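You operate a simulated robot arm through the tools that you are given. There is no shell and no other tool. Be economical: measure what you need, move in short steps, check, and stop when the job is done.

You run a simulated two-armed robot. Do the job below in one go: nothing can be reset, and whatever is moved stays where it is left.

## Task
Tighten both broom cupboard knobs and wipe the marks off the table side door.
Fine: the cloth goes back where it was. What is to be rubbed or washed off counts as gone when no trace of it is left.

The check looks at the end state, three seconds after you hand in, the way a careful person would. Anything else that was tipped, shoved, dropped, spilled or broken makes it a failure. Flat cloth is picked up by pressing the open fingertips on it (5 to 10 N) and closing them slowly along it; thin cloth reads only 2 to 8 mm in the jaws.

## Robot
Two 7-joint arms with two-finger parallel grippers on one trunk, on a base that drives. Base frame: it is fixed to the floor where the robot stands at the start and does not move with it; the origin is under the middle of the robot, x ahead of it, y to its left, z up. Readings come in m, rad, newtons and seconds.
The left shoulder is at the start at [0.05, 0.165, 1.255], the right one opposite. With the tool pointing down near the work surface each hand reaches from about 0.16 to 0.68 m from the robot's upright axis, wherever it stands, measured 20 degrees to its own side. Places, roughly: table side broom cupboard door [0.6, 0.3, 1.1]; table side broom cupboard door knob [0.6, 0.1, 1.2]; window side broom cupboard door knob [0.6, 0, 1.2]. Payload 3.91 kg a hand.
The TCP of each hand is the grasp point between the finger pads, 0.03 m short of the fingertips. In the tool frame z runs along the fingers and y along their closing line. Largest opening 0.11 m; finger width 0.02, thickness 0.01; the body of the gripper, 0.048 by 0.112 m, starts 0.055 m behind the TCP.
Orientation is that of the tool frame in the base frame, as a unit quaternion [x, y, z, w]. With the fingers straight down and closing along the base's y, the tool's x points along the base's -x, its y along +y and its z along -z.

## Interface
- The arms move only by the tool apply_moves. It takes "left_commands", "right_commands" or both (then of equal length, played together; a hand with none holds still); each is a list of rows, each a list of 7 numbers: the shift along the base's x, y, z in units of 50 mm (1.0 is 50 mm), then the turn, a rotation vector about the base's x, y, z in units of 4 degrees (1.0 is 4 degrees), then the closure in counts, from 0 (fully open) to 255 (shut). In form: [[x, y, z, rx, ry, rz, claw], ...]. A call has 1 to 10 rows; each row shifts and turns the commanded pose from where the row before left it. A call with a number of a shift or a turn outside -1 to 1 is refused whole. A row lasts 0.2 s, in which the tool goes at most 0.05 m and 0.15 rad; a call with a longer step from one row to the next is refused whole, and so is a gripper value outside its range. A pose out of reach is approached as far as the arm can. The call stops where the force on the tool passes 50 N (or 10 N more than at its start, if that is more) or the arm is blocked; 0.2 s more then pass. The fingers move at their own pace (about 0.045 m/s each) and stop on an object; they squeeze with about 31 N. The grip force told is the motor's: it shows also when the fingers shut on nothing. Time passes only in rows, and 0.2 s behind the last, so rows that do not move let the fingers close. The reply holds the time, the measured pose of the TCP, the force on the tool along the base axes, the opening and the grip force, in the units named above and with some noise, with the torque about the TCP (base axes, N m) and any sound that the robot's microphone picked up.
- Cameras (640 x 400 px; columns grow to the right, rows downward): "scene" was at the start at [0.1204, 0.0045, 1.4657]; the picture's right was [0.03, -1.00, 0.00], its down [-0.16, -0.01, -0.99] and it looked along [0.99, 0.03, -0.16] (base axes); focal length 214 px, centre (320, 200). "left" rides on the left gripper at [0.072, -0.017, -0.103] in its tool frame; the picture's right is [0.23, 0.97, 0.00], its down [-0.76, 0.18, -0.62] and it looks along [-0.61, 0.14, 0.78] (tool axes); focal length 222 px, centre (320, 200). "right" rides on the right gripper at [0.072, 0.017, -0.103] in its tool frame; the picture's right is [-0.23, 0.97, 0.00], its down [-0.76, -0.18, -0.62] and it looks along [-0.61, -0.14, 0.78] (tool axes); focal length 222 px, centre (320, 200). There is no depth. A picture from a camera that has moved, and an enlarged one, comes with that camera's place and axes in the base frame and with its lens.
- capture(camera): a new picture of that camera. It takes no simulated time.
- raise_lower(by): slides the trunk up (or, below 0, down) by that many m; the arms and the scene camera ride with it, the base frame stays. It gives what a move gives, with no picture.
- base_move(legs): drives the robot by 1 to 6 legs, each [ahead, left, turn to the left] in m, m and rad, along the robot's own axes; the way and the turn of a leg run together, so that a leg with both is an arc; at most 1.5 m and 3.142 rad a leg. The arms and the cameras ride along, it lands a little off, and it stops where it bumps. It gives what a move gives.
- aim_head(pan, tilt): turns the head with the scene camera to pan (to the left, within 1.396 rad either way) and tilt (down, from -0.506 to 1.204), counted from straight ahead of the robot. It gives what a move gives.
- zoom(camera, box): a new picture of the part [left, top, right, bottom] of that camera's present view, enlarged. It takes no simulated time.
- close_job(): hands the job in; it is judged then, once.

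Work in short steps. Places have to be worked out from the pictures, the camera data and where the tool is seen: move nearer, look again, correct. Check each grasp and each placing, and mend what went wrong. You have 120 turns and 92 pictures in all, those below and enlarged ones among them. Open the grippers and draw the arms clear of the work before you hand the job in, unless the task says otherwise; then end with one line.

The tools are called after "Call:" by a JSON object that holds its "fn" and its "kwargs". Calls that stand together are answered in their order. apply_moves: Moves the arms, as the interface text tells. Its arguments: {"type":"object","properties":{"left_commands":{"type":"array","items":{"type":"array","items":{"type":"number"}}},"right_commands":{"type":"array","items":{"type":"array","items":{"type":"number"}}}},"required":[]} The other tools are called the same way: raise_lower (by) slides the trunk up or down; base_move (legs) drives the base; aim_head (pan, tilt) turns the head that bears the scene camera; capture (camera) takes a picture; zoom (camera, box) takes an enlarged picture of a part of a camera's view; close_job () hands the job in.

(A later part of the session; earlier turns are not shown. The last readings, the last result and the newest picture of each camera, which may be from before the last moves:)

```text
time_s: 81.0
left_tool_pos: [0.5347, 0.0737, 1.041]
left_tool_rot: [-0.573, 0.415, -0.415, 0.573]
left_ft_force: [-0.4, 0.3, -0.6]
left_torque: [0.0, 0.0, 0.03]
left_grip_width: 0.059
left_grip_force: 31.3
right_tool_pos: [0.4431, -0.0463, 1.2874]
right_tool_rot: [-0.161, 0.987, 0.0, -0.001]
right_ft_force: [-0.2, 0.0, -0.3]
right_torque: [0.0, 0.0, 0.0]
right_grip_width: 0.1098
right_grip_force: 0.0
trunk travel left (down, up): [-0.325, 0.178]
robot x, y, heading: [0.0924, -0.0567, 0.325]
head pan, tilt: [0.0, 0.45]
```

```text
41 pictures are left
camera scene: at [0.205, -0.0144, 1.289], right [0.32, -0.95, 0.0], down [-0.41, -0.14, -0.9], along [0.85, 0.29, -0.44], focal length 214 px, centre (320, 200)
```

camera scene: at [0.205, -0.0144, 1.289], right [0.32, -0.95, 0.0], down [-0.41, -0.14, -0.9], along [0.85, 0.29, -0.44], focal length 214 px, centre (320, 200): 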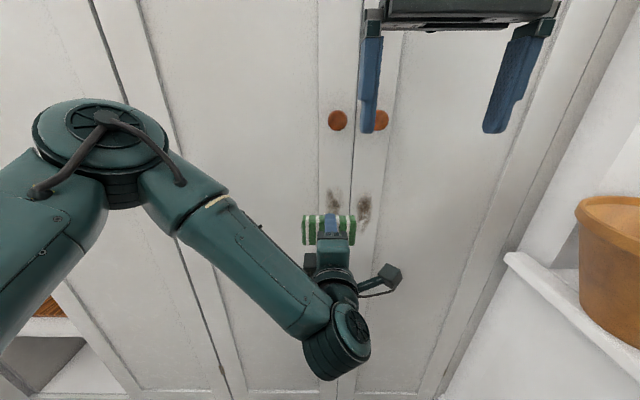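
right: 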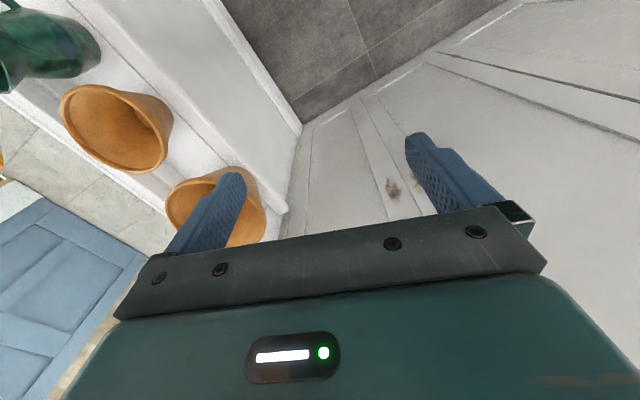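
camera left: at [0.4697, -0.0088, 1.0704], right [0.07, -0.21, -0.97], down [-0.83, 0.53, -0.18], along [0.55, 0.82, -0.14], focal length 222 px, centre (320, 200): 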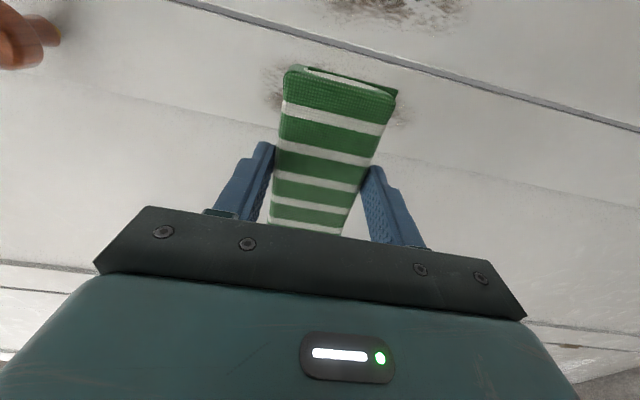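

Now reach is better. I bring the pad to the upper part of the mark and press lightly.

Call:
{"fn": "apply_moves", "kwargs": {"left_commands": [[0.28, 0.163, 0.245, 0, 0, 0, 255], [0.28, 0.163, 0.245, 0, 0, 0, 255], [0.28, 0.163, 0.245, 0, 0, 0, 255], [0.26, 0.155, 0.245, 0, 0, 0, 255], [0, 0, 0, 0, 0, 0, 255]]}}

Call:
{"fn": "apply_moves", "kwargs": {"left_commands": [[0.06, 0.02, 0, 0, 0, 0, 255], [0, 0, 0, 0, 0, 0, 255]]}}

```text
time_s: 82.2
left_tool_pos: [0.5927, 0.107, 1.0905]
left_tool_rot: [-0.573, 0.415, -0.413, 0.574]
left_ft_force: [0.2, 0.1, 0.1]
left_torque: [-0.01, 0.04, 0.0]
left_grip_width: 0.0587
left_grip_force: 31.4
right_tool_pos: [0.4439, -0.048, 1.2864]
right_tool_rot: [-0.161, 0.987, 0.0, 0.0]
right_ft_force: [-0.2, 0.4, -0.1]
right_torque: [0.0, 0.01, -0.02]
right_grip_width: 0.1101
right_grip_force: 0.1
trunk travel left (down, up): [-0.325, 0.178]
robot x, y, heading: [0.0904, -0.053, 0.325]
head pan, tilt: [0.0, 0.45]
```

```text
time_s: 82.8
left_tool_pos: [0.5926, 0.1076, 1.0908]
left_tool_rot: [-0.572, 0.415, -0.414, 0.573]
left_ft_force: [-13.3, -2.2, -2.4]
left_torque: [-0.04, -0.17, 0.32]
left_grip_width: 0.059
left_grip_force: 31.1
right_tool_pos: [0.4416, -0.048, 1.2879]
right_tool_rot: [-0.161, 0.987, 0.0, 0.001]
right_ft_force: [-0.1, 0.8, -0.3]
right_torque: [-0.02, 0.01, -0.01]
right_grip_width: 0.1102
right_grip_force: 0.1
trunk travel left (down, up): [-0.325, 0.178]
robot x, y, heading: [0.089, -0.0534, 0.321]
head pan, tilt: [0.0, 0.45]
```

Pressing with ~13 N. I rub down 10 cm and watch the force.

Call:
{"fn": "apply_moves", "kwargs": {"left_commands": [[0, 0, 0.3, 0, 0, 0, 255], [0, 0, -0.3, 0, 0, 0, 255], [0, 0, -0.3, 0, 0, 0, 255], [0, 0, -0.3, 0, 0, 0, 255], [0, 0, -0.3, 0, 0, 0, 255], [0, 0, -0.3, 0, 0, 0, 255], [0, 0, -0.3, 0, 0, 0, 255], [0, 0, -0.3, 0, 0, 0, 255], [0, 0, 0, 0, 0, 0, 255]]}}

Call:
{"fn": "apply_moves", "kwargs": {"left_commands": [[0, 0, 0.3, 0, 0, 0, 255], [0, 0, 0.3, 0, 0, 0, 255], [0, 0, 0.3, 0, 0, 0, 255], [0, 0, 0.3, 0, 0, 0, 255], [0, 0, 0.3, 0, 0, 0, 255], [0, 0, 0.3, 0, 0, 0, 255], [0, 0, 0, 0, 0, 0, 255]]}}

Call:
{"fn": "zoom", "kwargs": {"camera": "scene", "box": [260, 90, 420, 290]}}

```text
time_s: 84.8
left_tool_pos: [0.5927, 0.1079, 1.0012]
left_tool_rot: [-0.572, 0.414, -0.415, 0.574]
left_ft_force: [-14.4, -5.0, 4.8]
left_torque: [0.06, -0.19, 0.02]
left_grip_width: 0.059
left_grip_force: 31.3
right_tool_pos: [0.4406, -0.0477, 1.2869]
right_tool_rot: [-0.161, 0.987, 0.0, 0.001]
right_ft_force: [-0.6, -0.4, 0.4]
right_torque: [-0.04, 0.02, -0.03]
right_grip_width: 0.1099
right_grip_force: 0.0
trunk travel left (down, up): [-0.325, 0.178]
robot x, y, heading: [0.0888, -0.0556, 0.32]
head pan, tilt: [0.0, 0.45]
```

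```text
time_s: 86.4
left_tool_pos: [0.5933, 0.1068, 1.0935]
left_tool_rot: [-0.573, 0.414, -0.413, 0.574]
left_ft_force: [-18.0, -5.4, -8.5]
left_torque: [-0.16, 0.41, -0.02]
left_grip_width: 0.0591
left_grip_force: 31.2
right_tool_pos: [0.4431, -0.0474, 1.2873]
right_tool_rot: [-0.161, 0.987, -0.001, 0.001]
right_ft_force: [-0.7, -1.3, -0.1]
right_torque: [-0.02, -0.01, -0.01]
right_grip_width: 0.1102
right_grip_force: 0.1
trunk travel left (down, up): [-0.325, 0.178]
robot x, y, heading: [0.0919, -0.0531, 0.326]
head pan, tilt: [0.0, 0.45]
```

```text
2.00 times, centred on (340, 190) of scene
camera zoom: at [0.2032, -0.0149, 1.2893], right [0.32, -0.95, 0.0], down [-0.41, -0.14, -0.9], along [0.85, 0.29, -0.43], focal length 429 px, centre (280, 220)
```

zoom: 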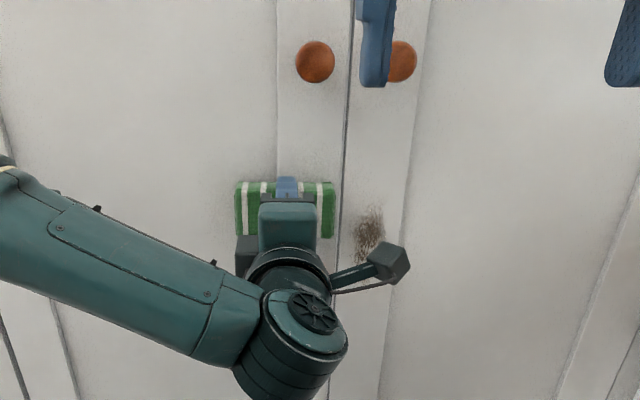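

Rubbing works with steady force. I do two more full strokes over 1.10 → 0.98 → 1.10.

Call:
{"fn": "apply_moves", "kwargs": {"left_commands": [[0, 0, 0.3, 0, 0, 0, 255], [0, 0, -0.45, 0, 0, 0, 255], [0, 0, -0.45, 0, 0, 0, 255], [0, 0, -0.45, 0, 0, 0, 255], [0, 0, -0.45, 0, 0, 0, 255], [0, 0, -0.45, 0, 0, 0, 255], [0, 0, -0.3, 0, 0, 0, 255], [0, 0, 0, 0, 0, 0, 255]]}}

Call:
{"fn": "apply_moves", "kwargs": {"left_commands": [[0, 0, 0.45, 0, 0, 0, 255], [0, 0, 0.45, 0, 0, 0, 255], [0, 0, 0.45, 0, 0, 0, 255], [0, 0, 0.45, 0, 0, 0, 255], [0, 0, 0.45, 0, 0, 0, 255], [0, 0, -0.45, 0, 0, 0, 255], [0, 0, -0.45, 0, 0, 0, 255], [0, 0, -0.45, 0, 0, 0, 255], [0, 0, -0.45, 0, 0, 0, 255], [0, 0, -0.45, 0, 0, 0, 255]]}}

Call:
{"fn": "zoom", "kwargs": {"camera": "scene", "box": [260, 90, 420, 290]}}

```text
time_s: 88.2
left_tool_pos: [0.5924, 0.1064, 0.9785]
left_tool_rot: [-0.572, 0.415, -0.414, 0.573]
left_ft_force: [-11.9, -2.7, 3.5]
left_torque: [0.15, -0.18, 0.03]
left_grip_width: 0.0587
left_grip_force: 31.6
right_tool_pos: [0.442, -0.0477, 1.2873]
right_tool_rot: [-0.161, 0.987, 0.0, 0.001]
right_ft_force: [0.2, -0.9, -0.2]
right_torque: [0.02, 0.03, -0.02]
right_grip_width: 0.1098
right_grip_force: 0.0
trunk travel left (down, up): [-0.325, 0.178]
robot x, y, heading: [0.0941, -0.0514, 0.323]
head pan, tilt: [0.0, 0.45]
```

```text
time_s: 90.4
left_tool_pos: [0.5916, 0.1082, 0.9799]
left_tool_rot: [-0.573, 0.414, -0.413, 0.574]
left_ft_force: [-9.5, -3.6, 2.9]
left_torque: [0.12, -0.11, 0.01]
left_grip_width: 0.0593
left_grip_force: 31.0
right_tool_pos: [0.4438, -0.0475, 1.2878]
right_tool_rot: [-0.161, 0.987, 0.0, 0.001]
right_ft_force: [-0.2, 1.0, 0.4]
right_torque: [0.01, 0.0, -0.03]
right_grip_width: 0.1103
right_grip_force: 0.0
trunk travel left (down, up): [-0.325, 0.178]
robot x, y, heading: [0.0918, -0.0564, 0.325]
head pan, tilt: [0.0, 0.45]
```

```text
2.00 times, centred on (340, 190) of scene
camera zoom: at [0.2034, -0.0149, 1.2892], right [0.32, -0.95, 0.0], down [-0.41, -0.14, -0.9], along [0.85, 0.29, -0.43], focal length 429 px, centre (280, 220)
```

zoom: 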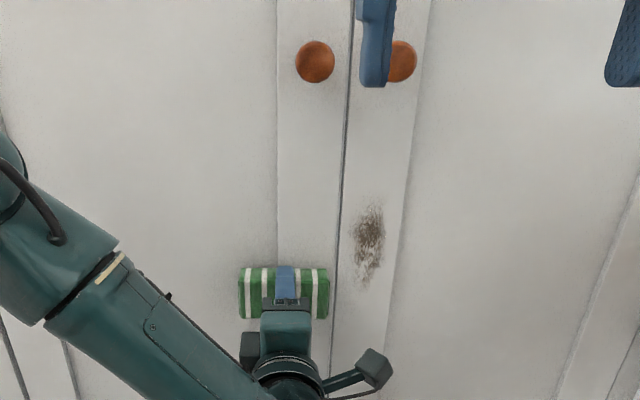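

The mark above the pad is gone. I draw back and look at the whole area.

Call:
{"fn": "apply_moves", "kwargs": {"left_commands": [[-0.7, -0.23, 0, 0, 0, 0, 255], [-0.7, -0.23, 0, 0, 0, 0, 255], [-0.5, -0.16, -0.5, 0, 0, 0, 255], [0, 0, -0.6, 0, 0, 0, 255]]}}

Call:
{"fn": "zoom", "kwargs": {"camera": "scene", "box": [300, 140, 390, 260]}}

Call:
{"fn": "capture", "kwargs": {"camera": "left"}}

```text
time_s: 91.4
left_tool_pos: [0.4989, 0.0779, 0.925]
left_tool_rot: [-0.573, 0.414, -0.413, 0.574]
left_ft_force: [-0.4, -0.8, -0.2]
left_torque: [-0.01, 0.03, 0.0]
left_grip_width: 0.0591
left_grip_force: 30.6
right_tool_pos: [0.445, -0.0472, 1.2866]
right_tool_rot: [-0.161, 0.987, -0.001, 0.0]
right_ft_force: [0.0, -0.6, 0.3]
right_torque: [0.02, -0.01, 0.02]
right_grip_width: 0.11
right_grip_force: 0.0
trunk travel left (down, up): [-0.325, 0.178]
robot x, y, heading: [0.092, -0.0533, 0.324]
head pan, tilt: [0.0, 0.45]
```

```text
3.33 times, centred on (345, 200) of scene
camera zoom: at [0.2051, -0.0143, 1.289], right [0.32, -0.95, 0.0], down [-0.41, -0.14, -0.9], along [0.85, 0.29, -0.44], focal length 715 px, centre (237, 200)
```

zoom: 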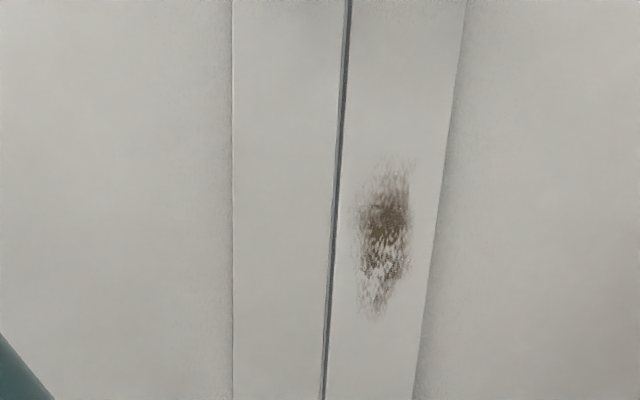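

```text
37 pictures are left
camera left: at [0.4223, -0.025, 0.9409], right [0.07, -0.21, -0.97], down [-0.83, 0.53, -0.18], along [0.55, 0.82, -0.14], focal length 222 px, centre (320, 200)
```

left: 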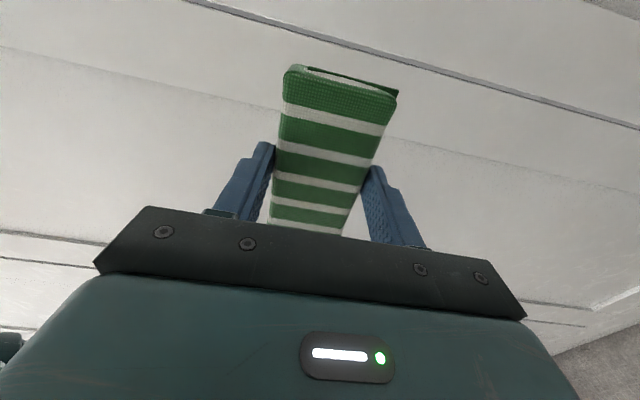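

The left door's mark is gone. The knobs turn clockwise best with the right hand, so I now pitch the right hand up toward the doors, easing it forward; the left keeps the cloth low, shifted left.

Call:
{"fn": "apply_moves", "kwargs": {"right_commands": [[0.085, 0.028, -0.033, 0.31, -0.94, 0, 120], [0.085, 0.028, -0.033, 0.31, -0.94, 0, 120], [0.085, 0.028, -0.033, 0.31, -0.94, 0, 120], [0.085, 0.028, -0.033, 0.31, -0.94, 0, 120], [0.085, 0.028, -0.033, 0.31, -0.94, 0, 120], [0.085, 0.028, -0.033, 0.31, -0.94, 0, 120], [0.085, 0.028, -0.033, 0.31, -0.94, 0, 120], [0.085, 0.028, -0.033, 0.31, -0.94, 0, 120], [0.085, 0.028, -0.033, 0.31, -0.94, 0, 120], [0.085, 0.028, -0.033, 0.31, -0.94, 0, 120]], "left_commands": [[-0.5, 0.2, 0, 0, 0, 0, 255], [-0.5, 0.2, 0, 0, 0, 0, 255], [-0.3, 0.5, 0, 0, 0, 0, 255], [-0.3, 0.5, 0, 0, 0, 0, 255], [0, 0.5, 0, 0, 0, 0, 255], [0, 0, 0, 0, 0, 0, 255], [0, 0, 0, 0, 0, 0, 255], [0, 0, 0, 0, 0, 0, 255], [0, 0, 0, 0, 0, 0, 255], [0, 0, 0, 0, 0, 0, 255]]}}

Call:
{"fn": "capture", "kwargs": {"camera": "scene"}}

```text
time_s: 93.6
left_tool_pos: [0.4283, 0.134, 0.9597]
left_tool_rot: [0.574, -0.414, 0.413, -0.573]
left_ft_force: [-0.8, 0.5, -1.0]
left_torque: [0.02, 0.03, -0.01]
left_grip_width: 0.059
left_grip_force: 30.9
left hand out of reach, approached as far as the arm can: row 2, 3, 4, 5
right_tool_pos: [0.4863, -0.0332, 1.2695]
right_tool_rot: [-0.151, 0.928, 0.054, 0.335]
right_ft_force: [-0.6, -0.4, 0.0]
right_torque: [0.0, 0.04, 0.01]
right_grip_width: 0.0584
right_grip_force: 0.1
trunk travel left (down, up): [-0.325, 0.178]
robot x, y, heading: [0.092, -0.056, 0.32]
head pan, tilt: [0.0, 0.45]
```

```text
36 pictures are left
camera scene: at [0.2049, -0.0144, 1.289], right [0.32, -0.95, 0.0], down [-0.41, -0.14, -0.9], along [0.85, 0.29, -0.44], focal length 214 px, centre (320, 200)
```

scene: 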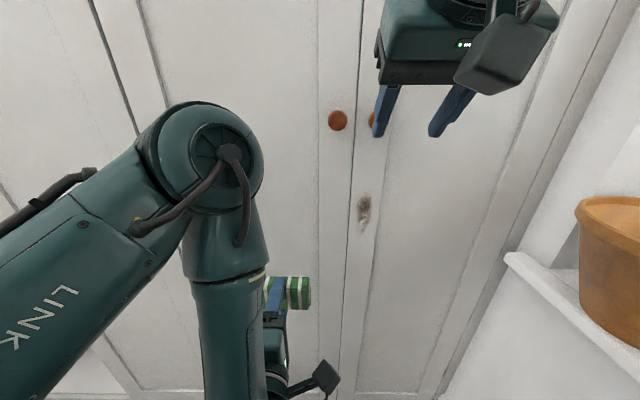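

Both fine. Continue pitching the right hand.

Call:
{"fn": "apply_moves", "kwargs": {"right_commands": [[0.06, 0.02, -0.03, 0.31, -0.94, 0, 120], [0.06, 0.02, -0.03, 0.31, -0.94, 0, 120], [0.06, 0.02, -0.03, 0.31, -0.94, 0, 120], [0.06, 0.02, -0.03, 0.31, -0.94, 0, 120], [0.06, 0.02, -0.03, 0.31, -0.94, 0, 120], [0.06, 0.02, -0.03, 0.31, -0.94, 0, 120], [0.06, 0.02, -0.03, 0.31, -0.94, 0, 120], [0.06, 0.02, -0.03, 0.31, -0.94, 0, 120], [0.06, 0.02, -0.03, 0.31, -0.94, 0, 120], [0.06, 0.02, -0.03, 0.31, -0.94, 0, 120]]}}

Call:
{"fn": "apply_moves", "kwargs": {"right_commands": [[0, 0, 0, 0.31, -0.94, 0, 120], [0, 0, 0, 0.31, -0.94, 0, 120], [0, 0, 0, 0.31, -0.94, 0, 120], [0, 0, 0, 0, 0, 0, 120]]}}

Call:
{"fn": "capture", "kwargs": {"camera": "scene"}}

Call:
{"fn": "capture", "kwargs": {"camera": "right"}}

```text
time_s: 95.8
left_tool_pos: [0.4281, 0.1342, 0.9583]
left_tool_rot: [-0.573, 0.415, -0.413, 0.574]
left_ft_force: [0.0, -0.3, -0.7]
left_torque: [0.01, 0.01, -0.03]
left_grip_width: 0.0589
left_grip_force: 30.6
right_tool_pos: [0.515, -0.0238, 1.2559]
right_tool_rot: [-0.124, 0.76, 0.1, 0.63]
right_ft_force: [0.5, 0.1, -0.2]
right_torque: [-0.01, 0.03, 0.0]
right_grip_width: 0.0583
right_grip_force: 0.0
trunk travel left (down, up): [-0.325, 0.178]
robot x, y, heading: [0.0938, -0.0523, 0.32]
head pan, tilt: [0.0, 0.45]
```

```text
time_s: 96.8
left_tool_pos: [0.4271, 0.1352, 0.959]
left_tool_rot: [0.573, -0.415, 0.413, -0.573]
left_ft_force: [0.1, -0.5, -0.6]
left_torque: [0.0, -0.01, 0.0]
left_grip_width: 0.0588
left_grip_force: 30.6
right_tool_pos: [0.5154, -0.0233, 1.2542]
right_tool_rot: [-0.113, 0.691, 0.111, 0.705]
right_ft_force: [-0.6, -0.2, 0.3]
right_torque: [0.02, 0.04, -0.02]
right_grip_width: 0.0581
right_grip_force: 0.1
trunk travel left (down, up): [-0.325, 0.178]
robot x, y, heading: [0.0916, -0.0555, 0.32]
head pan, tilt: [0.0, 0.45]
```

```text
35 pictures are left
camera scene: at [0.2049, -0.0143, 1.289], right [0.32, -0.95, 0.0], down [-0.41, -0.14, -0.9], along [0.85, 0.29, -0.44], focal length 214 px, centre (320, 200)
```

scene: 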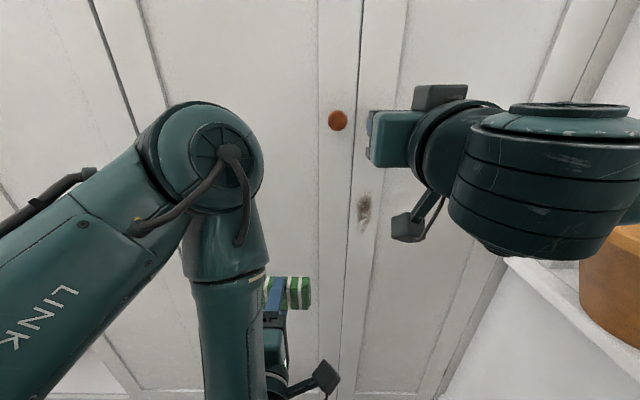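

```text
34 pictures are left
camera right: at [0.4148, -0.0391, 1.1801], right [-0.31, 0.92, 0.22], down [-0.55, -0.36, 0.75], along [0.77, 0.11, 0.62], focal length 222 px, centre (320, 200)
```

right: 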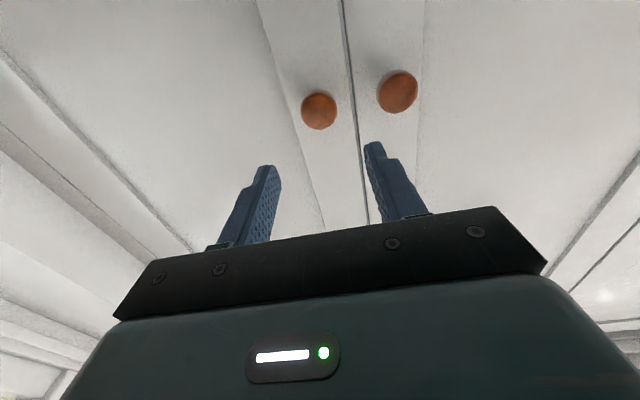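

The image is upside-down but clear: window-side knob at v≈−0.183, z≈1.249; table-side at v≈−0.11. I pre-roll the hand −20° and advance around the window-side knob.

Call:
{"fn": "apply_moves", "kwargs": {"right_commands": [[0, 0, -0.1, -0.94, -0.31, 0, 110], [0, 0, 0, -0.94, -0.31, 0, 110], [0, 0, 0, -0.94, -0.31, 0, 110], [0, 0, 0, -0.94, -0.31, 0, 110], [0, 0, 0, -0.94, -0.31, 0, 110], [0.38, 0.125, 0, 0, 0, 0, 110], [0.38, 0.125, 0, 0, 0, 0, 110], [0.38, 0.125, 0, 0, 0, 0, 110], [0, 0, 0, 0, 0, 0, 110]]}}

Call:
{"fn": "capture", "kwargs": {"camera": "right"}}

```text
time_s: 98.8
left_tool_pos: [0.4268, 0.1359, 0.9596]
left_tool_rot: [0.574, -0.414, 0.412, -0.574]
left_ft_force: [-0.6, 0.0, 0.2]
left_torque: [-0.01, 0.05, 0.01]
left_grip_width: 0.0589
left_grip_force: 31.1
right_tool_pos: [0.5734, -0.0051, 1.2508]
right_tool_rot: [-0.232, 0.661, -0.009, 0.713]
right_ft_force: [0.5, -0.1, 0.1]
right_torque: [0.0, 0.02, 0.0]
right_grip_width: 0.0626
right_grip_force: 0.1
trunk travel left (down, up): [-0.325, 0.178]
robot x, y, heading: [0.0918, -0.0552, 0.324]
head pan, tilt: [0.0, 0.45]
```

```text
33 pictures are left
camera right: at [0.4799, -0.0453, 1.1737], right [-0.31, 0.94, -0.12], down [-0.63, -0.11, 0.77], along [0.71, 0.32, 0.63], focal length 222 px, centre (320, 200)
```

right: 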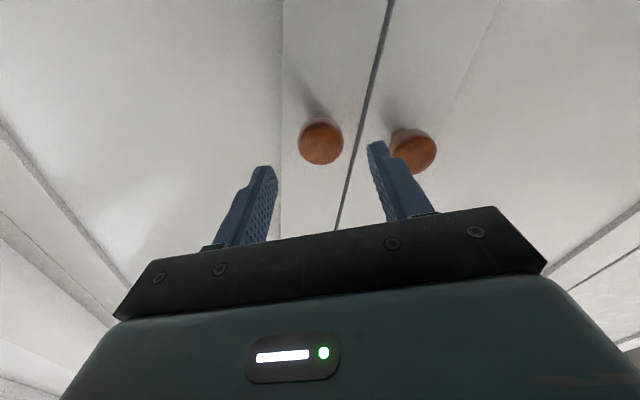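

Aligned. I advance 45 mm around the knob with a slightly smaller opening, then close.

Call:
{"fn": "apply_moves", "kwargs": {"right_commands": [[0.28, 0.095, -0.02, 0, 0, 0, 120], [0.28, 0.095, -0.02, 0, 0, 0, 120], [0.28, 0.095, 0, 0, 0, 0, 120], [0, 0, 0, 0, 0, 0, 120]]}}

Call:
{"fn": "capture", "kwargs": {"camera": "right"}}

```text
time_s: 99.8
left_tool_pos: [0.427, 0.1337, 0.9596]
left_tool_rot: [-0.574, 0.414, -0.412, 0.574]
left_ft_force: [0.9, 0.4, -0.5]
left_torque: [0.01, 0.06, 0.01]
left_grip_width: 0.059
left_grip_force: 30.5
right_tool_pos: [0.6151, 0.0096, 1.2477]
right_tool_rot: [-0.233, 0.661, -0.009, 0.713]
right_ft_force: [-0.6, -0.3, -1.0]
right_torque: [0.01, 0.03, -0.03]
right_grip_width: 0.0583
right_grip_force: 0.1
trunk travel left (down, up): [-0.325, 0.178]
robot x, y, heading: [0.0908, -0.0527, 0.322]
head pan, tilt: [0.0, 0.45]
```

```text
32 pictures are left
camera right: at [0.5214, -0.0309, 1.172], right [-0.32, 0.94, -0.12], down [-0.63, -0.11, 0.77], along [0.71, 0.32, 0.63], focal length 222 px, centre (320, 200)
```

right: 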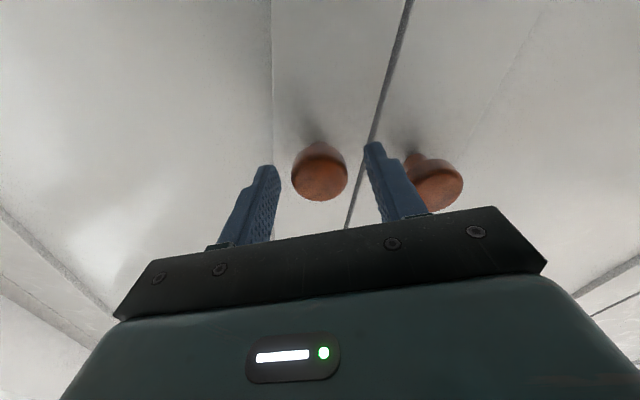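

The knob is nicely centred between the fingers. I close on it.

Call:
{"fn": "apply_moves", "kwargs": {"right_commands": [[0, 0, 0, 0, 0, 0, 160], [0, 0, 0, 0, 0, 0, 200], [0, 0, 0, 0, 0, 0, 255], [0, 0, 0, 0, 0, 0, 255], [0, 0, 0, 0, 0, 0, 255]]}}

Call:
{"fn": "zoom", "kwargs": {"camera": "right", "box": [220, 100, 480, 240]}}

```text
time_s: 101.0
left_tool_pos: [0.4267, 0.1334, 0.9599]
left_tool_rot: [0.574, -0.414, 0.413, -0.573]
left_ft_force: [0.1, -1.1, 0.1]
left_torque: [-0.02, 0.01, -0.03]
left_grip_width: 0.059
left_grip_force: 31.3
right_tool_pos: [0.6149, 0.0095, 1.2481]
right_tool_rot: [-0.232, 0.661, -0.01, 0.713]
right_ft_force: [1.4, -1.6, 1.7]
right_torque: [0.01, 0.02, -0.09]
right_grip_width: 0.0343
right_grip_force: 44.7
trunk travel left (down, up): [-0.325, 0.178]
robot x, y, heading: [0.0933, -0.0594, 0.327]
head pan, tilt: [0.0, 0.45]
```

```text
2.46 times, centred on (350, 170) of right
camera zoom: at [0.5215, -0.0314, 1.1721], right [-0.31, 0.94, -0.12], down [-0.63, -0.11, 0.77], along [0.71, 0.32, 0.63], focal length 547 px, centre (246, 274)
```

zoom: 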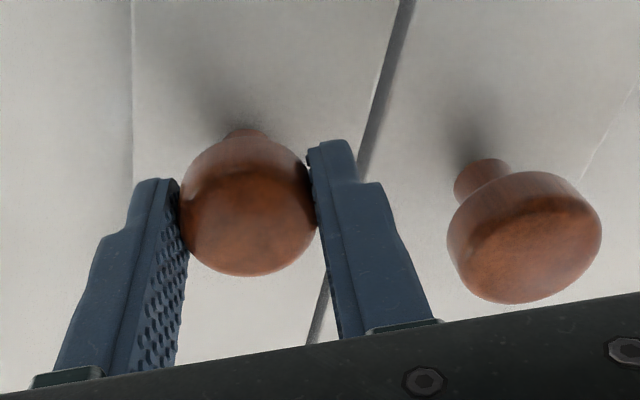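

Gripped at 34 mm with small side force. I turn clockwise 40° and read the torque.

Call:
{"fn": "apply_moves", "kwargs": {"right_commands": [[0, 0, 0, 0.94, 0.31, 0, 255], [0, 0, 0, 0.94, 0.31, 0, 255], [0, 0, 0, 0.94, 0.31, 0, 255], [0, 0, 0, 0.94, 0.31, 0, 255], [0, 0, 0, 0.94, 0.31, 0, 255]]}}

Call:
{"fn": "apply_moves", "kwargs": {"right_commands": [[0, 0, 0, 0.94, 0.31, 0, 255], [0, 0, 0, 0.94, 0.31, 0, 255], [0, 0, 0, 0.94, 0.31, 0, 255], [0, 0, 0, 0.94, 0.31, 0, 255], [0, 0, 0, 0.94, 0.31, 0, 255]]}}

```text
time_s: 102.2
left_tool_pos: [0.4277, 0.1346, 0.9585]
left_tool_rot: [0.573, -0.414, 0.413, -0.573]
left_ft_force: [0.4, -0.3, -1.4]
left_torque: [-0.02, -0.01, 0.02]
left_grip_width: 0.0587
left_grip_force: 30.9
right_tool_pos: [0.6147, 0.0102, 1.2482]
right_tool_rot: [-0.112, 0.692, 0.112, 0.705]
right_ft_force: [0.2, -0.4, 0.8]
right_torque: [0.08, -0.24, 0.03]
right_grip_width: 0.0345
right_grip_force: 44.6
trunk travel left (down, up): [-0.325, 0.178]
robot x, y, heading: [0.095, -0.0554, 0.325]
head pan, tilt: [0.0, 0.45]
```

```text
time_s: 103.4
left_tool_pos: [0.4277, 0.1355, 0.9591]
left_tool_rot: [0.574, -0.415, 0.412, -0.573]
left_ft_force: [-0.9, -0.3, -1.2]
left_torque: [-0.02, 0.02, 0.01]
left_grip_width: 0.0591
left_grip_force: 30.6
right_tool_pos: [0.6149, 0.0106, 1.2489]
right_tool_rot: [0.01, 0.701, 0.229, 0.675]
right_ft_force: [-1.4, 3.0, 0.3]
right_torque: [0.0, 0.04, 0.2]
right_grip_width: 0.0343
right_grip_force: 44.6
trunk travel left (down, up): [-0.325, 0.178]
robot x, y, heading: [0.0915, -0.0549, 0.324]
head pan, tilt: [0.0, 0.45]
```

Turns freely. Continue clockwise.

Call:
{"fn": "apply_moves", "kwargs": {"right_commands": [[0, 0, 0, 0.94, 0.31, 0, 255], [0, 0, 0, 0.94, 0.31, 0, 255], [0, 0, 0, 0.94, 0.31, 0, 255], [0, 0, 0, 0.94, 0.31, 0, 255], [0, 0, 0, 0.94, 0.31, 0, 255], [0, 0, 0, 0.94, 0.31, 0, 255], [0, 0, 0, 0.94, 0.31, 0, 255]]}}

Call:
{"fn": "apply_moves", "kwargs": {"right_commands": [[0, 0, 0, 0.94, 0.31, 0, 255], [0, 0, 0, 0.94, 0.31, 0, 255], [0, 0, 0, 0.94, 0.31, 0, 255], [0, 0, 0, 0.94, 0.31, 0, 255], [0, 0, 0, 0.94, 0.31, 0, 255], [0, 0, 0, 0.94, 0.31, 0, 255], [0, 0, 0, 0.94, 0.31, 0, 255]]}}

```text
time_s: 104.2
left_tool_pos: [0.4227, 0.1371, 0.9606]
left_tool_rot: [-0.573, 0.412, -0.416, 0.574]
left_ft_force: [-0.6, -0.5, -1.0]
left_torque: [0.0, 0.0, 0.0]
left_grip_width: 0.0592
left_grip_force: 31.2
right_tool_pos: [0.6111, 0.0095, 1.2485]
right_tool_rot: [0.079, 0.702, 0.273, 0.653]
right_ft_force: [7.3, -4.3, -7.5]
right_torque: [-0.37, 1.06, 0.62]
right_grip_width: 0.0343
right_grip_force: 45.2
trunk travel left (down, up): [-0.325, 0.178]
robot x, y, heading: [0.0872, -0.0549, 0.324]
head pan, tilt: [0.0, 0.45]
stopped in row 3 (right hand): the force on the tool passed its limit (the readings are from after the stop); the commanded pose is now the measured one
```

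```text
time_s: 104.8
left_tool_pos: [0.4201, 0.1378, 0.9607]
left_tool_rot: [-0.573, 0.411, -0.418, 0.573]
left_ft_force: [-1.2, 0.4, 0.2]
left_torque: [-0.03, 0.05, -0.04]
left_grip_width: 0.0589
left_grip_force: 31.0
right_tool_pos: [0.6089, 0.0093, 1.2503]
right_tool_rot: [0.129, 0.698, 0.304, 0.635]
right_ft_force: [6.3, -5.9, -14.2]
right_torque: [-0.36, 1.19, 0.46]
right_grip_width: 0.0341
right_grip_force: 45.0
trunk travel left (down, up): [-0.325, 0.178]
robot x, y, heading: [0.0875, -0.0522, 0.32]
head pan, tilt: [0.0, 0.45]
stopped in row 3 (right hand): the force on the tool passed its limit (the readings are from after the stop); the commanded pose is now the measured one
```

The force limit tripped; either tight or something touches. I look at the scene and hand.

Call:
{"fn": "capture", "kwargs": {"camera": "scene"}}

Call:
{"fn": "capture", "kwargs": {"camera": "right"}}

```text
30 pictures are left
camera scene: at [0.1936, -0.0059, 1.29], right [0.31, -0.95, 0.01], down [-0.4, -0.14, -0.9], along [0.86, 0.28, -0.43], focal length 214 px, centre (320, 200)
```

scene: 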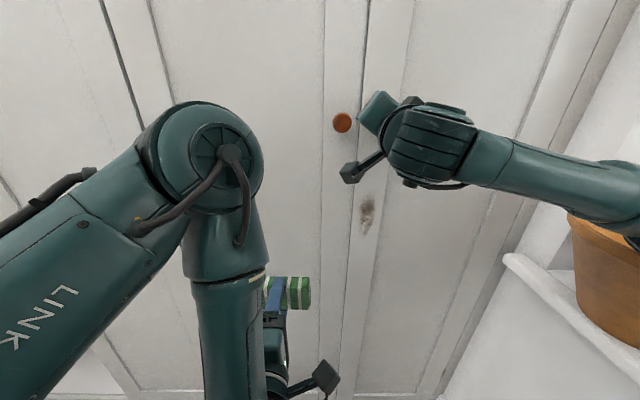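

```text
29 pictures are left
camera right: at [0.4951, 0.037, 1.2014], right [-0.16, 0.63, 0.76], down [-0.44, -0.73, 0.52], along [0.88, -0.25, 0.4], focal length 222 px, centre (320, 200)
```

right: 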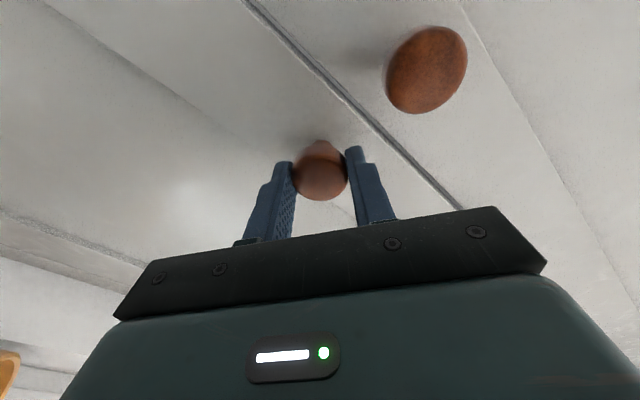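

The trunk seems pushed a bit; the right elbow may be near the pot on the sill. I pan the head right to check.

Call:
{"fn": "aim_head", "kwargs": {"pan": -1.0, "tilt": 0.35}}

Call:
{"fn": "capture", "kwargs": {"camera": "scene"}}

```text
time_s: 106.1
left_tool_pos: [0.4208, 0.1389, 0.9605]
left_tool_rot: [0.573, -0.41, 0.419, -0.572]
left_ft_force: [0.3, -0.1, -0.1]
left_torque: [-0.03, -0.01, -0.01]
left_grip_width: 0.0588
left_grip_force: 31.2
right_tool_pos: [0.6086, 0.0093, 1.2502]
right_tool_rot: [0.129, 0.698, 0.306, 0.635]
right_ft_force: [3.7, -6.4, -22.8]
right_torque: [-0.16, 0.59, -0.37]
right_grip_width: 0.0342
right_grip_force: 44.7
trunk travel left (down, up): [-0.325, 0.178]
robot x, y, heading: [0.0873, -0.0512, 0.319]
head pan, tilt: [-1.0, 0.351]
```

```text
28 pictures are left
camera scene: at [0.1784, -0.0932, 1.2999], right [-0.63, -0.78, 0.0], down [-0.26, 0.21, -0.94], along [0.73, -0.59, -0.33], focal length 214 px, centre (320, 200)
```

scene: 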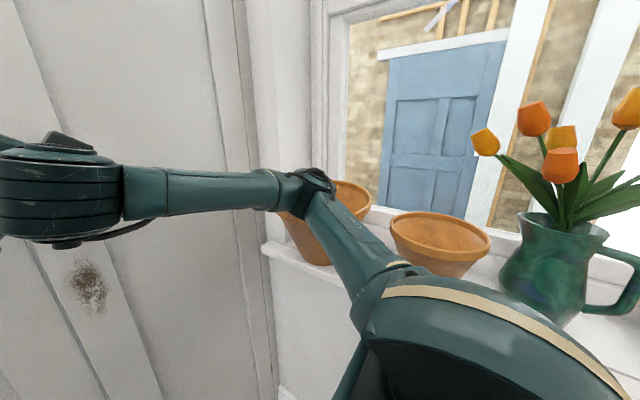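

The right elbow is right at the pot. I release the knob and drive straight back 8 cm to free both, then check the pot.

Call:
{"fn": "apply_moves", "kwargs": {"right_commands": [[0, 0, 0, 0, 0, 0, 120], [0, 0, 0, 0, 0, 0, 120], [0, 0, 0, 0, 0, 0, 120]]}}

Call:
{"fn": "base_move", "kwargs": {"legs": [[-0.08, 0, 0]]}}

Call:
{"fn": "capture", "kwargs": {"camera": "scene"}}

```text
time_s: 106.9
left_tool_pos: [0.4197, 0.1376, 0.9609]
left_tool_rot: [0.573, -0.411, 0.418, -0.572]
left_ft_force: [-1.1, -0.1, -0.7]
left_torque: [-0.04, -0.01, -0.03]
left_grip_width: 0.0588
left_grip_force: 30.6
right_tool_pos: [0.6077, 0.0077, 1.2531]
right_tool_rot: [0.13, 0.694, 0.308, 0.638]
right_ft_force: [0.1, -0.7, 0.1]
right_torque: [-0.01, 0.01, 0.0]
right_grip_width: 0.058
right_grip_force: 0.1
trunk travel left (down, up): [-0.325, 0.178]
robot x, y, heading: [0.0929, -0.0561, 0.321]
head pan, tilt: [-1.0, 0.351]
```

```text
time_s: 107.9
left_tool_pos: [0.3511, 0.1089, 0.959]
left_tool_rot: [-0.573, 0.414, -0.413, 0.573]
left_ft_force: [-0.5, 0.2, -0.3]
left_torque: [0.0, 0.02, -0.04]
left_grip_width: 0.0589
left_grip_force: 31.0
right_tool_pos: [0.5431, -0.0248, 1.2434]
right_tool_rot: [0.133, 0.7, 0.31, 0.629]
right_ft_force: [0.2, -0.2, 0.3]
right_torque: [0.02, 0.02, 0.01]
right_grip_width: 0.0583
right_grip_force: 0.1
trunk travel left (down, up): [-0.325, 0.178]
robot x, y, heading: [0.0154, -0.0773, 0.32]
head pan, tilt: [-1.0, 0.351]
```

```text
27 pictures are left
camera scene: at [0.1137, -0.1273, 1.2982], right [-0.63, -0.78, 0.0], down [-0.27, 0.22, -0.94], along [0.73, -0.59, -0.34], focal length 214 px, centre (320, 200)
```

scene: 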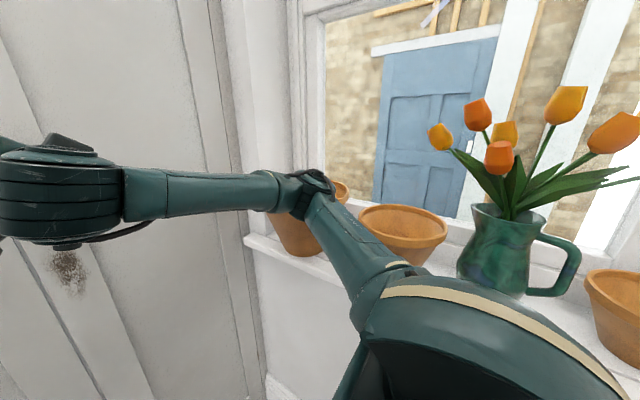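

By ray comparison the pot hasn't moved and the elbow passes above it, so the stop was probably the knob getting tight. I verify: roll back 60°, straighten the hand, and regrasp.

Call:
{"fn": "apply_moves", "kwargs": {"right_commands": [[-0.06, 0.19, 0.09, -0.94, -0.31, 0.36, 120], [0, 0, 0, -0.94, -0.31, 0.36, 120], [0, 0, 0, -0.94, -0.31, 0, 120], [0, 0, 0, -0.94, -0.31, 0, 120], [0, 0, 0, -0.94, -0.31, 0, 120], [0, 0, 0, -0.94, -0.31, 0, 120], [0, 0, 0, -0.94, -0.31, 0, 120], [0, 0, 0, -0.94, -0.31, 0, 120], [0, 0, 0, -0.94, -0.31, 0, 120], [0, 0, 0, -0.94, -0.31, 0, 120]]}}

Call:
{"fn": "apply_moves", "kwargs": {"right_commands": [[0, 0, 0, -0.94, -0.31, 0, 120], [0, 0, 0, -0.94, -0.31, 0, 120], [0, 0, 0, -0.94, -0.31, 0, 120], [0, 0, 0, -0.94, -0.31, 0, 120], [0, 0, 0, -0.94, -0.31, 0, 120], [0, 0, 0, 0, 0, 0, 120]]}}

Call:
{"fn": "base_move", "kwargs": {"legs": [[0.05, 0, 0]]}}

Call:
{"fn": "zoom", "kwargs": {"camera": "right", "box": [190, 60, 510, 260]}}

```text
time_s: 110.1
left_tool_pos: [0.3517, 0.1095, 0.9593]
left_tool_rot: [0.573, -0.415, 0.413, -0.573]
left_ft_force: [0.0, 0.1, -0.8]
left_torque: [-0.03, 0.02, 0.01]
left_grip_width: 0.0589
left_grip_force: 30.7
right_tool_pos: [0.5425, -0.0142, 1.246]
right_tool_rot: [-0.127, 0.7, 0.091, 0.697]
right_ft_force: [0.6, -0.2, 0.2]
right_torque: [-0.01, 0.01, -0.03]
right_grip_width: 0.0584
right_grip_force: 0.1
trunk travel left (down, up): [-0.325, 0.178]
robot x, y, heading: [0.0131, -0.0792, 0.319]
head pan, tilt: [-1.0, 0.351]
```

```text
time_s: 111.5
left_tool_pos: [0.3515, 0.1091, 0.959]
left_tool_rot: [0.573, -0.415, 0.413, -0.573]
left_ft_force: [0.6, -0.8, -0.5]
left_torque: [0.0, 0.0, -0.01]
left_grip_width: 0.0588
left_grip_force: 30.6
right_tool_pos: [0.5428, -0.0144, 1.2463]
right_tool_rot: [-0.243, 0.667, -0.03, 0.704]
right_ft_force: [-0.1, 0.3, 0.3]
right_torque: [-0.03, -0.01, -0.01]
right_grip_width: 0.0582
right_grip_force: 0.0
trunk travel left (down, up): [-0.325, 0.178]
robot x, y, heading: [0.0176, -0.0811, 0.319]
head pan, tilt: [-1.0, 0.351]
```

```text
time_s: 112.5
left_tool_pos: [0.3998, 0.1249, 0.9591]
left_tool_rot: [0.574, -0.415, 0.413, -0.572]
left_ft_force: [0.7, -0.8, -0.9]
left_torque: [0.02, 0.02, 0.0]
left_grip_width: 0.059
left_grip_force: 30.8
right_tool_pos: [0.591, 0.0017, 1.2461]
right_tool_rot: [-0.243, 0.667, -0.03, 0.704]
right_ft_force: [0.0, 0.7, -1.4]
right_torque: [-0.01, -0.03, 0.02]
right_grip_width: 0.0584
right_grip_force: 0.0
trunk travel left (down, up): [-0.325, 0.178]
robot x, y, heading: [0.0627, -0.0635, 0.322]
head pan, tilt: [-1.0, 0.351]
```

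```text
2.00 times, centred on (350, 160) of right
camera zoom: at [0.4958, -0.0406, 1.1731], right [-0.3, 0.94, -0.16], down [-0.63, -0.07, 0.78], along [0.72, 0.33, 0.61], focal length 444 px, centre (260, 280)
```

zoom: 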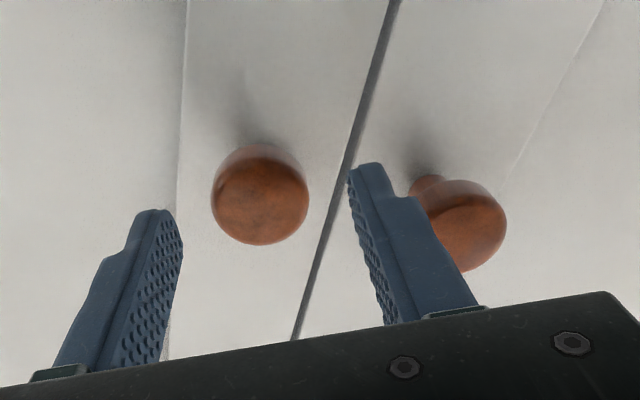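

Aligned again; I advance 25 mm, close, and turn clockwise in small moves.

Call:
{"fn": "apply_moves", "kwargs": {"right_commands": [[0.24, 0.08, 0.02, 0, 0, 0, 120], [0.24, 0.08, 0.02, 0, 0, 0, 120], [0, 0, 0, 0, 0, 0, 180], [0, 0, 0, 0, 0, 0, 255], [0, 0, 0, 0, 0, 0, 255], [0, 0, 0, 0, 0, 0, 255]]}}

Call:
{"fn": "apply_moves", "kwargs": {"right_commands": [[0, 0, 0, 0.94, 0.31, 0, 255], [0, 0, 0, 0.94, 0.31, 0, 255]]}}

Call:
{"fn": "apply_moves", "kwargs": {"right_commands": [[0, 0, 0, 0.94, 0.31, 0, 255], [0, 0, 0, 0.94, 0.31, 0, 255]]}}

```text
time_s: 113.9
left_tool_pos: [0.3991, 0.1235, 0.9593]
left_tool_rot: [-0.573, 0.415, -0.412, 0.574]
left_ft_force: [0.3, -0.9, 0.2]
left_torque: [0.01, 0.04, 0.02]
left_grip_width: 0.0591
left_grip_force: 31.0
right_tool_pos: [0.6138, 0.0089, 1.2494]
right_tool_rot: [-0.242, 0.667, -0.03, 0.704]
right_ft_force: [0.6, 0.4, 0.4]
right_torque: [-0.02, 0.03, -0.04]
right_grip_width: 0.0344
right_grip_force: 45.0
trunk travel left (down, up): [-0.325, 0.178]
robot x, y, heading: [0.0649, -0.0644, 0.325]
head pan, tilt: [-1.0, 0.351]
```

```text
time_s: 114.5
left_tool_pos: [0.3987, 0.1242, 0.9593]
left_tool_rot: [0.573, -0.415, 0.414, -0.573]
left_ft_force: [0.3, 0.5, -0.1]
left_torque: [-0.04, 0.04, 0.01]
left_grip_width: 0.0589
left_grip_force: 30.9
right_tool_pos: [0.6128, 0.0098, 1.2471]
right_tool_rot: [-0.197, 0.682, 0.02, 0.704]
right_ft_force: [0.5, 0.3, -1.3]
right_torque: [0.01, 0.03, 0.07]
right_grip_width: 0.0347
right_grip_force: 44.8
trunk travel left (down, up): [-0.325, 0.178]
robot x, y, heading: [0.0586, -0.0618, 0.323]
head pan, tilt: [-1.0, 0.351]
```

```text
time_s: 115.1
left_tool_pos: [0.3984, 0.1247, 0.9587]
left_tool_rot: [0.573, -0.415, 0.414, -0.573]
left_ft_force: [0.4, 0.3, -0.2]
left_torque: [0.01, 0.02, 0.02]
left_grip_width: 0.0589
left_grip_force: 31.3
right_tool_pos: [0.613, 0.0086, 1.2491]
right_tool_rot: [-0.15, 0.695, 0.068, 0.7]
right_ft_force: [0.6, 0.6, 1.0]
right_torque: [0.03, -0.12, 0.18]
right_grip_width: 0.0342
right_grip_force: 44.2
trunk travel left (down, up): [-0.325, 0.178]
robot x, y, heading: [0.0677, -0.0662, 0.324]
head pan, tilt: [-1.0, 0.351]
```

It turned another 16° freely, so the earlier stop was likely not tightness. I continue in small moves and watch where it stops.

Call:
{"fn": "apply_moves", "kwargs": {"right_commands": [[0, 0, 0, 0.94, 0.31, 0, 255], [0, 0, 0, 0.94, 0.31, 0, 255], [0, 0, 0, 0.94, 0.31, 0, 255]]}}

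Call:
{"fn": "apply_moves", "kwargs": {"right_commands": [[0, 0, 0, 0.94, 0.31, 0, 255], [0, 0, 0, 0.94, 0.31, 0, 255]]}}

Call:
{"fn": "apply_moves", "kwargs": {"right_commands": [[0, 0, 0, 0.94, 0.31, 0, 255]]}}

Call:
{"fn": "apply_moves", "kwargs": {"right_commands": [[0, 0, 0, 0.94, 0.31, 0, 255]]}}

```text
time_s: 115.9
left_tool_pos: [0.399, 0.1235, 0.9589]
left_tool_rot: [0.573, -0.415, 0.413, -0.573]
left_ft_force: [0.0, 0.1, 0.0]
left_torque: [0.0, 0.02, 0.02]
left_grip_width: 0.0588
left_grip_force: 31.0
right_tool_pos: [0.6135, 0.0095, 1.2488]
right_tool_rot: [-0.077, 0.707, 0.142, 0.689]
right_ft_force: [0.5, 0.9, 2.0]
right_torque: [0.04, -0.08, 0.06]
right_grip_width: 0.0347
right_grip_force: 45.2
trunk travel left (down, up): [-0.325, 0.178]
robot x, y, heading: [0.0618, -0.0655, 0.321]
head pan, tilt: [-1.0, 0.351]
```

```text
time_s: 116.5
left_tool_pos: [0.3986, 0.1241, 0.9592]
left_tool_rot: [0.573, -0.415, 0.413, -0.573]
left_ft_force: [-0.7, 0.2, -1.2]
left_torque: [-0.02, 0.0, 0.0]
left_grip_width: 0.0589
left_grip_force: 30.5
right_tool_pos: [0.6133, 0.0103, 1.2493]
right_tool_rot: [-0.029, 0.711, 0.189, 0.677]
right_ft_force: [1.0, 1.1, 3.0]
right_torque: [0.03, -0.07, 0.08]
right_grip_width: 0.0344
right_grip_force: 44.8
trunk travel left (down, up): [-0.325, 0.178]
robot x, y, heading: [0.062, -0.0633, 0.322]
head pan, tilt: [-1.0, 0.351]
```

```text
time_s: 116.9
left_tool_pos: [0.3981, 0.1242, 0.959]
left_tool_rot: [0.574, -0.415, 0.414, -0.572]
left_ft_force: [0.4, -0.5, -0.3]
left_torque: [0.01, -0.03, 0.01]
left_grip_width: 0.0587
left_grip_force: 30.4
right_tool_pos: [0.6127, 0.0089, 1.2495]
right_tool_rot: [-0.005, 0.712, 0.214, 0.669]
right_ft_force: [0.8, 1.9, 3.4]
right_torque: [-0.04, 0.02, 0.11]
right_grip_width: 0.0346
right_grip_force: 45.4
trunk travel left (down, up): [-0.325, 0.178]
robot x, y, heading: [0.063, -0.0614, 0.323]
head pan, tilt: [-1.0, 0.351]
```

```text
time_s: 117.3
left_tool_pos: [0.3981, 0.1259, 0.9622]
left_tool_rot: [-0.572, 0.415, -0.414, 0.573]
left_ft_force: [0.8, -0.2, -1.3]
left_torque: [0.01, 0.03, -0.02]
left_grip_width: 0.0587
left_grip_force: 31.3
right_tool_pos: [0.6125, 0.0099, 1.2494]
right_tool_rot: [0.022, 0.713, 0.231, 0.662]
right_ft_force: [5.8, -9.5, -11.2]
right_torque: [-0.16, 0.43, 0.05]
right_grip_width: 0.0346
right_grip_force: 45.1
trunk travel left (down, up): [-0.325, 0.178]
robot x, y, heading: [0.0677, -0.0639, 0.318]
head pan, tilt: [-1.0, 0.351]
```

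Force rises at the same roll (~+20°) and the robot is nudged: it's an arm contact, not the knob. I look right again.

Call:
{"fn": "capture", "kwargs": {"camera": "scene"}}

Call:
{"fn": "aim_head", "kwargs": {"pan": -0.8, "tilt": 0.9}}

Call:
{"fn": "capture", "kwargs": {"camera": "scene"}}

```text
25 pictures are left
camera scene: at [0.159, -0.1096, 1.2993], right [-0.63, -0.78, 0.0], down [-0.27, 0.21, -0.94], along [0.73, -0.59, -0.34], focal length 214 px, centre (320, 200)
```

scene: 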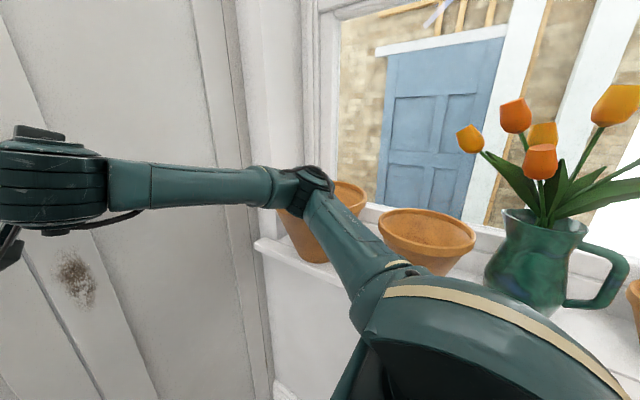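

```text
time_s: 118.2
left_tool_pos: [0.3971, 0.1253, 0.9583]
left_tool_rot: [-0.573, 0.414, -0.414, 0.574]
left_ft_force: [0.5, 1.0, -0.6]
left_torque: [0.0, 0.0, 0.01]
left_grip_width: 0.0587
left_grip_force: 30.7
right_tool_pos: [0.6114, 0.0083, 1.2498]
right_tool_rot: [0.02, 0.712, 0.231, 0.663]
right_ft_force: [11.3, -21.4, -19.5]
right_torque: [-0.16, 0.71, -0.34]
right_grip_width: 0.0345
right_grip_force: 45.2
trunk travel left (down, up): [-0.325, 0.178]
robot x, y, heading: [0.062, -0.0623, 0.321]
head pan, tilt: [-0.799, 0.901]
```

```text
24 pictures are left
camera scene: at [0.1532, -0.0858, 1.2513], right [-0.46, -0.89, 0.0], down [-0.69, 0.36, -0.62], along [0.55, -0.29, -0.78], focal length 214 px, centre (320, 200)
```

scene: 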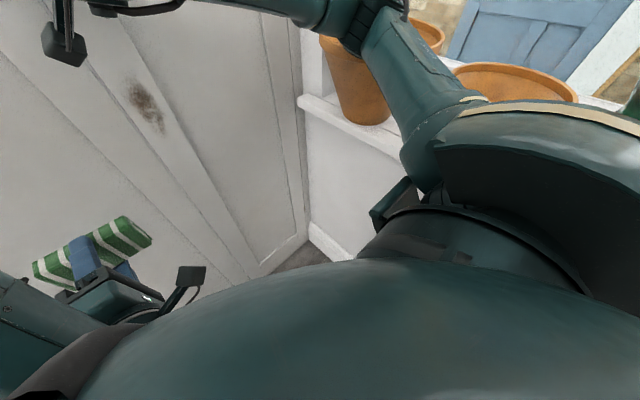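

Likely the wrist joint reaches its limit near +20° and the elbow swings. So I use the other range: open around the knob and roll back as far as possible counter-clockwise before regripping.

Call:
{"fn": "apply_moves", "kwargs": {"right_commands": [[0, 0, 0, 0, 0, 0, 120], [0, 0, 0, 0, 0, 0, 120], [0, 0, 0, 0, 0, 0, 120], [0, 0, 0, -0.94, -0.31, 0, 120], [0, 0, 0, -0.94, -0.31, 0, 120], [0, 0, 0, -0.94, -0.31, 0, 120], [0, 0, 0, -0.94, -0.31, 0, 120], [0, 0, 0, -0.94, -0.31, 0, 120], [0, 0, 0, -0.94, -0.31, 0, 120], [0, 0, 0, -0.94, -0.31, 0, 120]]}}

Call:
{"fn": "apply_moves", "kwargs": {"right_commands": [[0, 0, 0, -0.94, -0.31, 0, 120], [0, 0, 0, -0.94, -0.31, 0, 120], [0, 0, 0, -0.94, -0.31, 0, 120], [0, 0, 0, -0.94, -0.31, 0, 120], [0, 0, 0, -0.94, -0.31, 0, 120], [0, 0, 0, -0.94, -0.31, 0, 120], [0, 0, 0, -0.94, -0.31, 0, 120], [0, 0, 0, -0.94, -0.31, 0, 120], [0, 0, 0, -0.94, -0.31, 0, 120], [0, 0, 0, -0.94, -0.31, 0, 120]]}}

Call:
{"fn": "aim_head", "kwargs": {"pan": -0.35, "tilt": 0.25}}

Call:
{"fn": "capture", "kwargs": {"camera": "scene"}}

```text
time_s: 120.4
left_tool_pos: [0.3991, 0.1239, 0.9597]
left_tool_rot: [0.573, -0.415, 0.413, -0.573]
left_ft_force: [0.2, -0.5, -0.5]
left_torque: [0.05, 0.0, -0.04]
left_grip_width: 0.0589
left_grip_force: 30.8
right_tool_pos: [0.6129, 0.0095, 1.2484]
right_tool_rot: [-0.15, 0.695, 0.068, 0.7]
right_ft_force: [-0.3, 0.1, -0.5]
right_torque: [0.0, -0.01, 0.0]
right_grip_width: 0.0586
right_grip_force: 0.1
trunk travel left (down, up): [-0.325, 0.178]
robot x, y, heading: [0.0614, -0.0637, 0.317]
head pan, tilt: [-0.799, 0.901]
```

```text
time_s: 122.6
left_tool_pos: [0.3987, 0.1247, 0.9592]
left_tool_rot: [0.574, -0.415, 0.413, -0.573]
left_ft_force: [0.3, 0.3, -0.1]
left_torque: [0.04, 0.02, -0.01]
left_grip_width: 0.059
left_grip_force: 31.0
right_tool_pos: [0.613, 0.0091, 1.2491]
right_tool_rot: [-0.373, 0.601, -0.177, 0.684]
right_ft_force: [0.2, 0.1, 0.2]
right_torque: [0.01, 0.0, -0.01]
right_grip_width: 0.0581
right_grip_force: 0.0
trunk travel left (down, up): [-0.325, 0.178]
robot x, y, heading: [0.065, -0.0642, 0.322]
head pan, tilt: [-0.799, 0.901]
```

```text
time_s: 123.7
left_tool_pos: [0.399, 0.1249, 0.9588]
left_tool_rot: [0.573, -0.415, 0.414, -0.573]
left_ft_force: [0.6, -0.3, -0.2]
left_torque: [0.0, 0.03, 0.01]
left_grip_width: 0.0589
left_grip_force: 30.8
right_tool_pos: [0.6133, 0.01, 1.2491]
right_tool_rot: [-0.373, 0.601, -0.175, 0.685]
right_ft_force: [0.3, -0.3, -0.3]
right_torque: [0.0, 0.01, 0.03]
right_grip_width: 0.0581
right_grip_force: 0.1
trunk travel left (down, up): [-0.325, 0.178]
robot x, y, heading: [0.0611, -0.0604, 0.326]
head pan, tilt: [-0.351, 0.25]
```

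```text
23 pictures are left
camera scene: at [0.1825, -0.0558, 1.3076], right [-0.03, -1.0, 0.0], down [-0.25, 0.01, -0.97], along [0.97, -0.03, -0.25], focal length 214 px, centre (320, 200)
```

scene: 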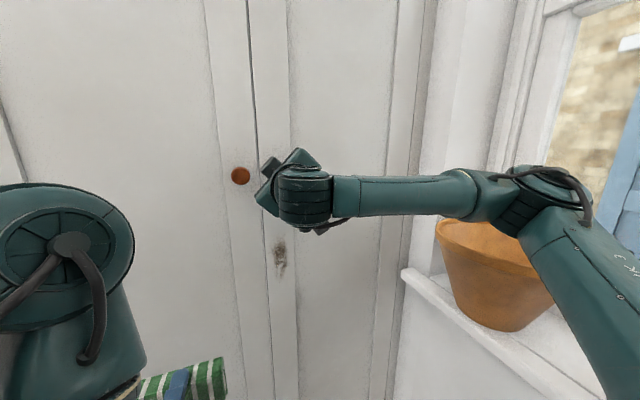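

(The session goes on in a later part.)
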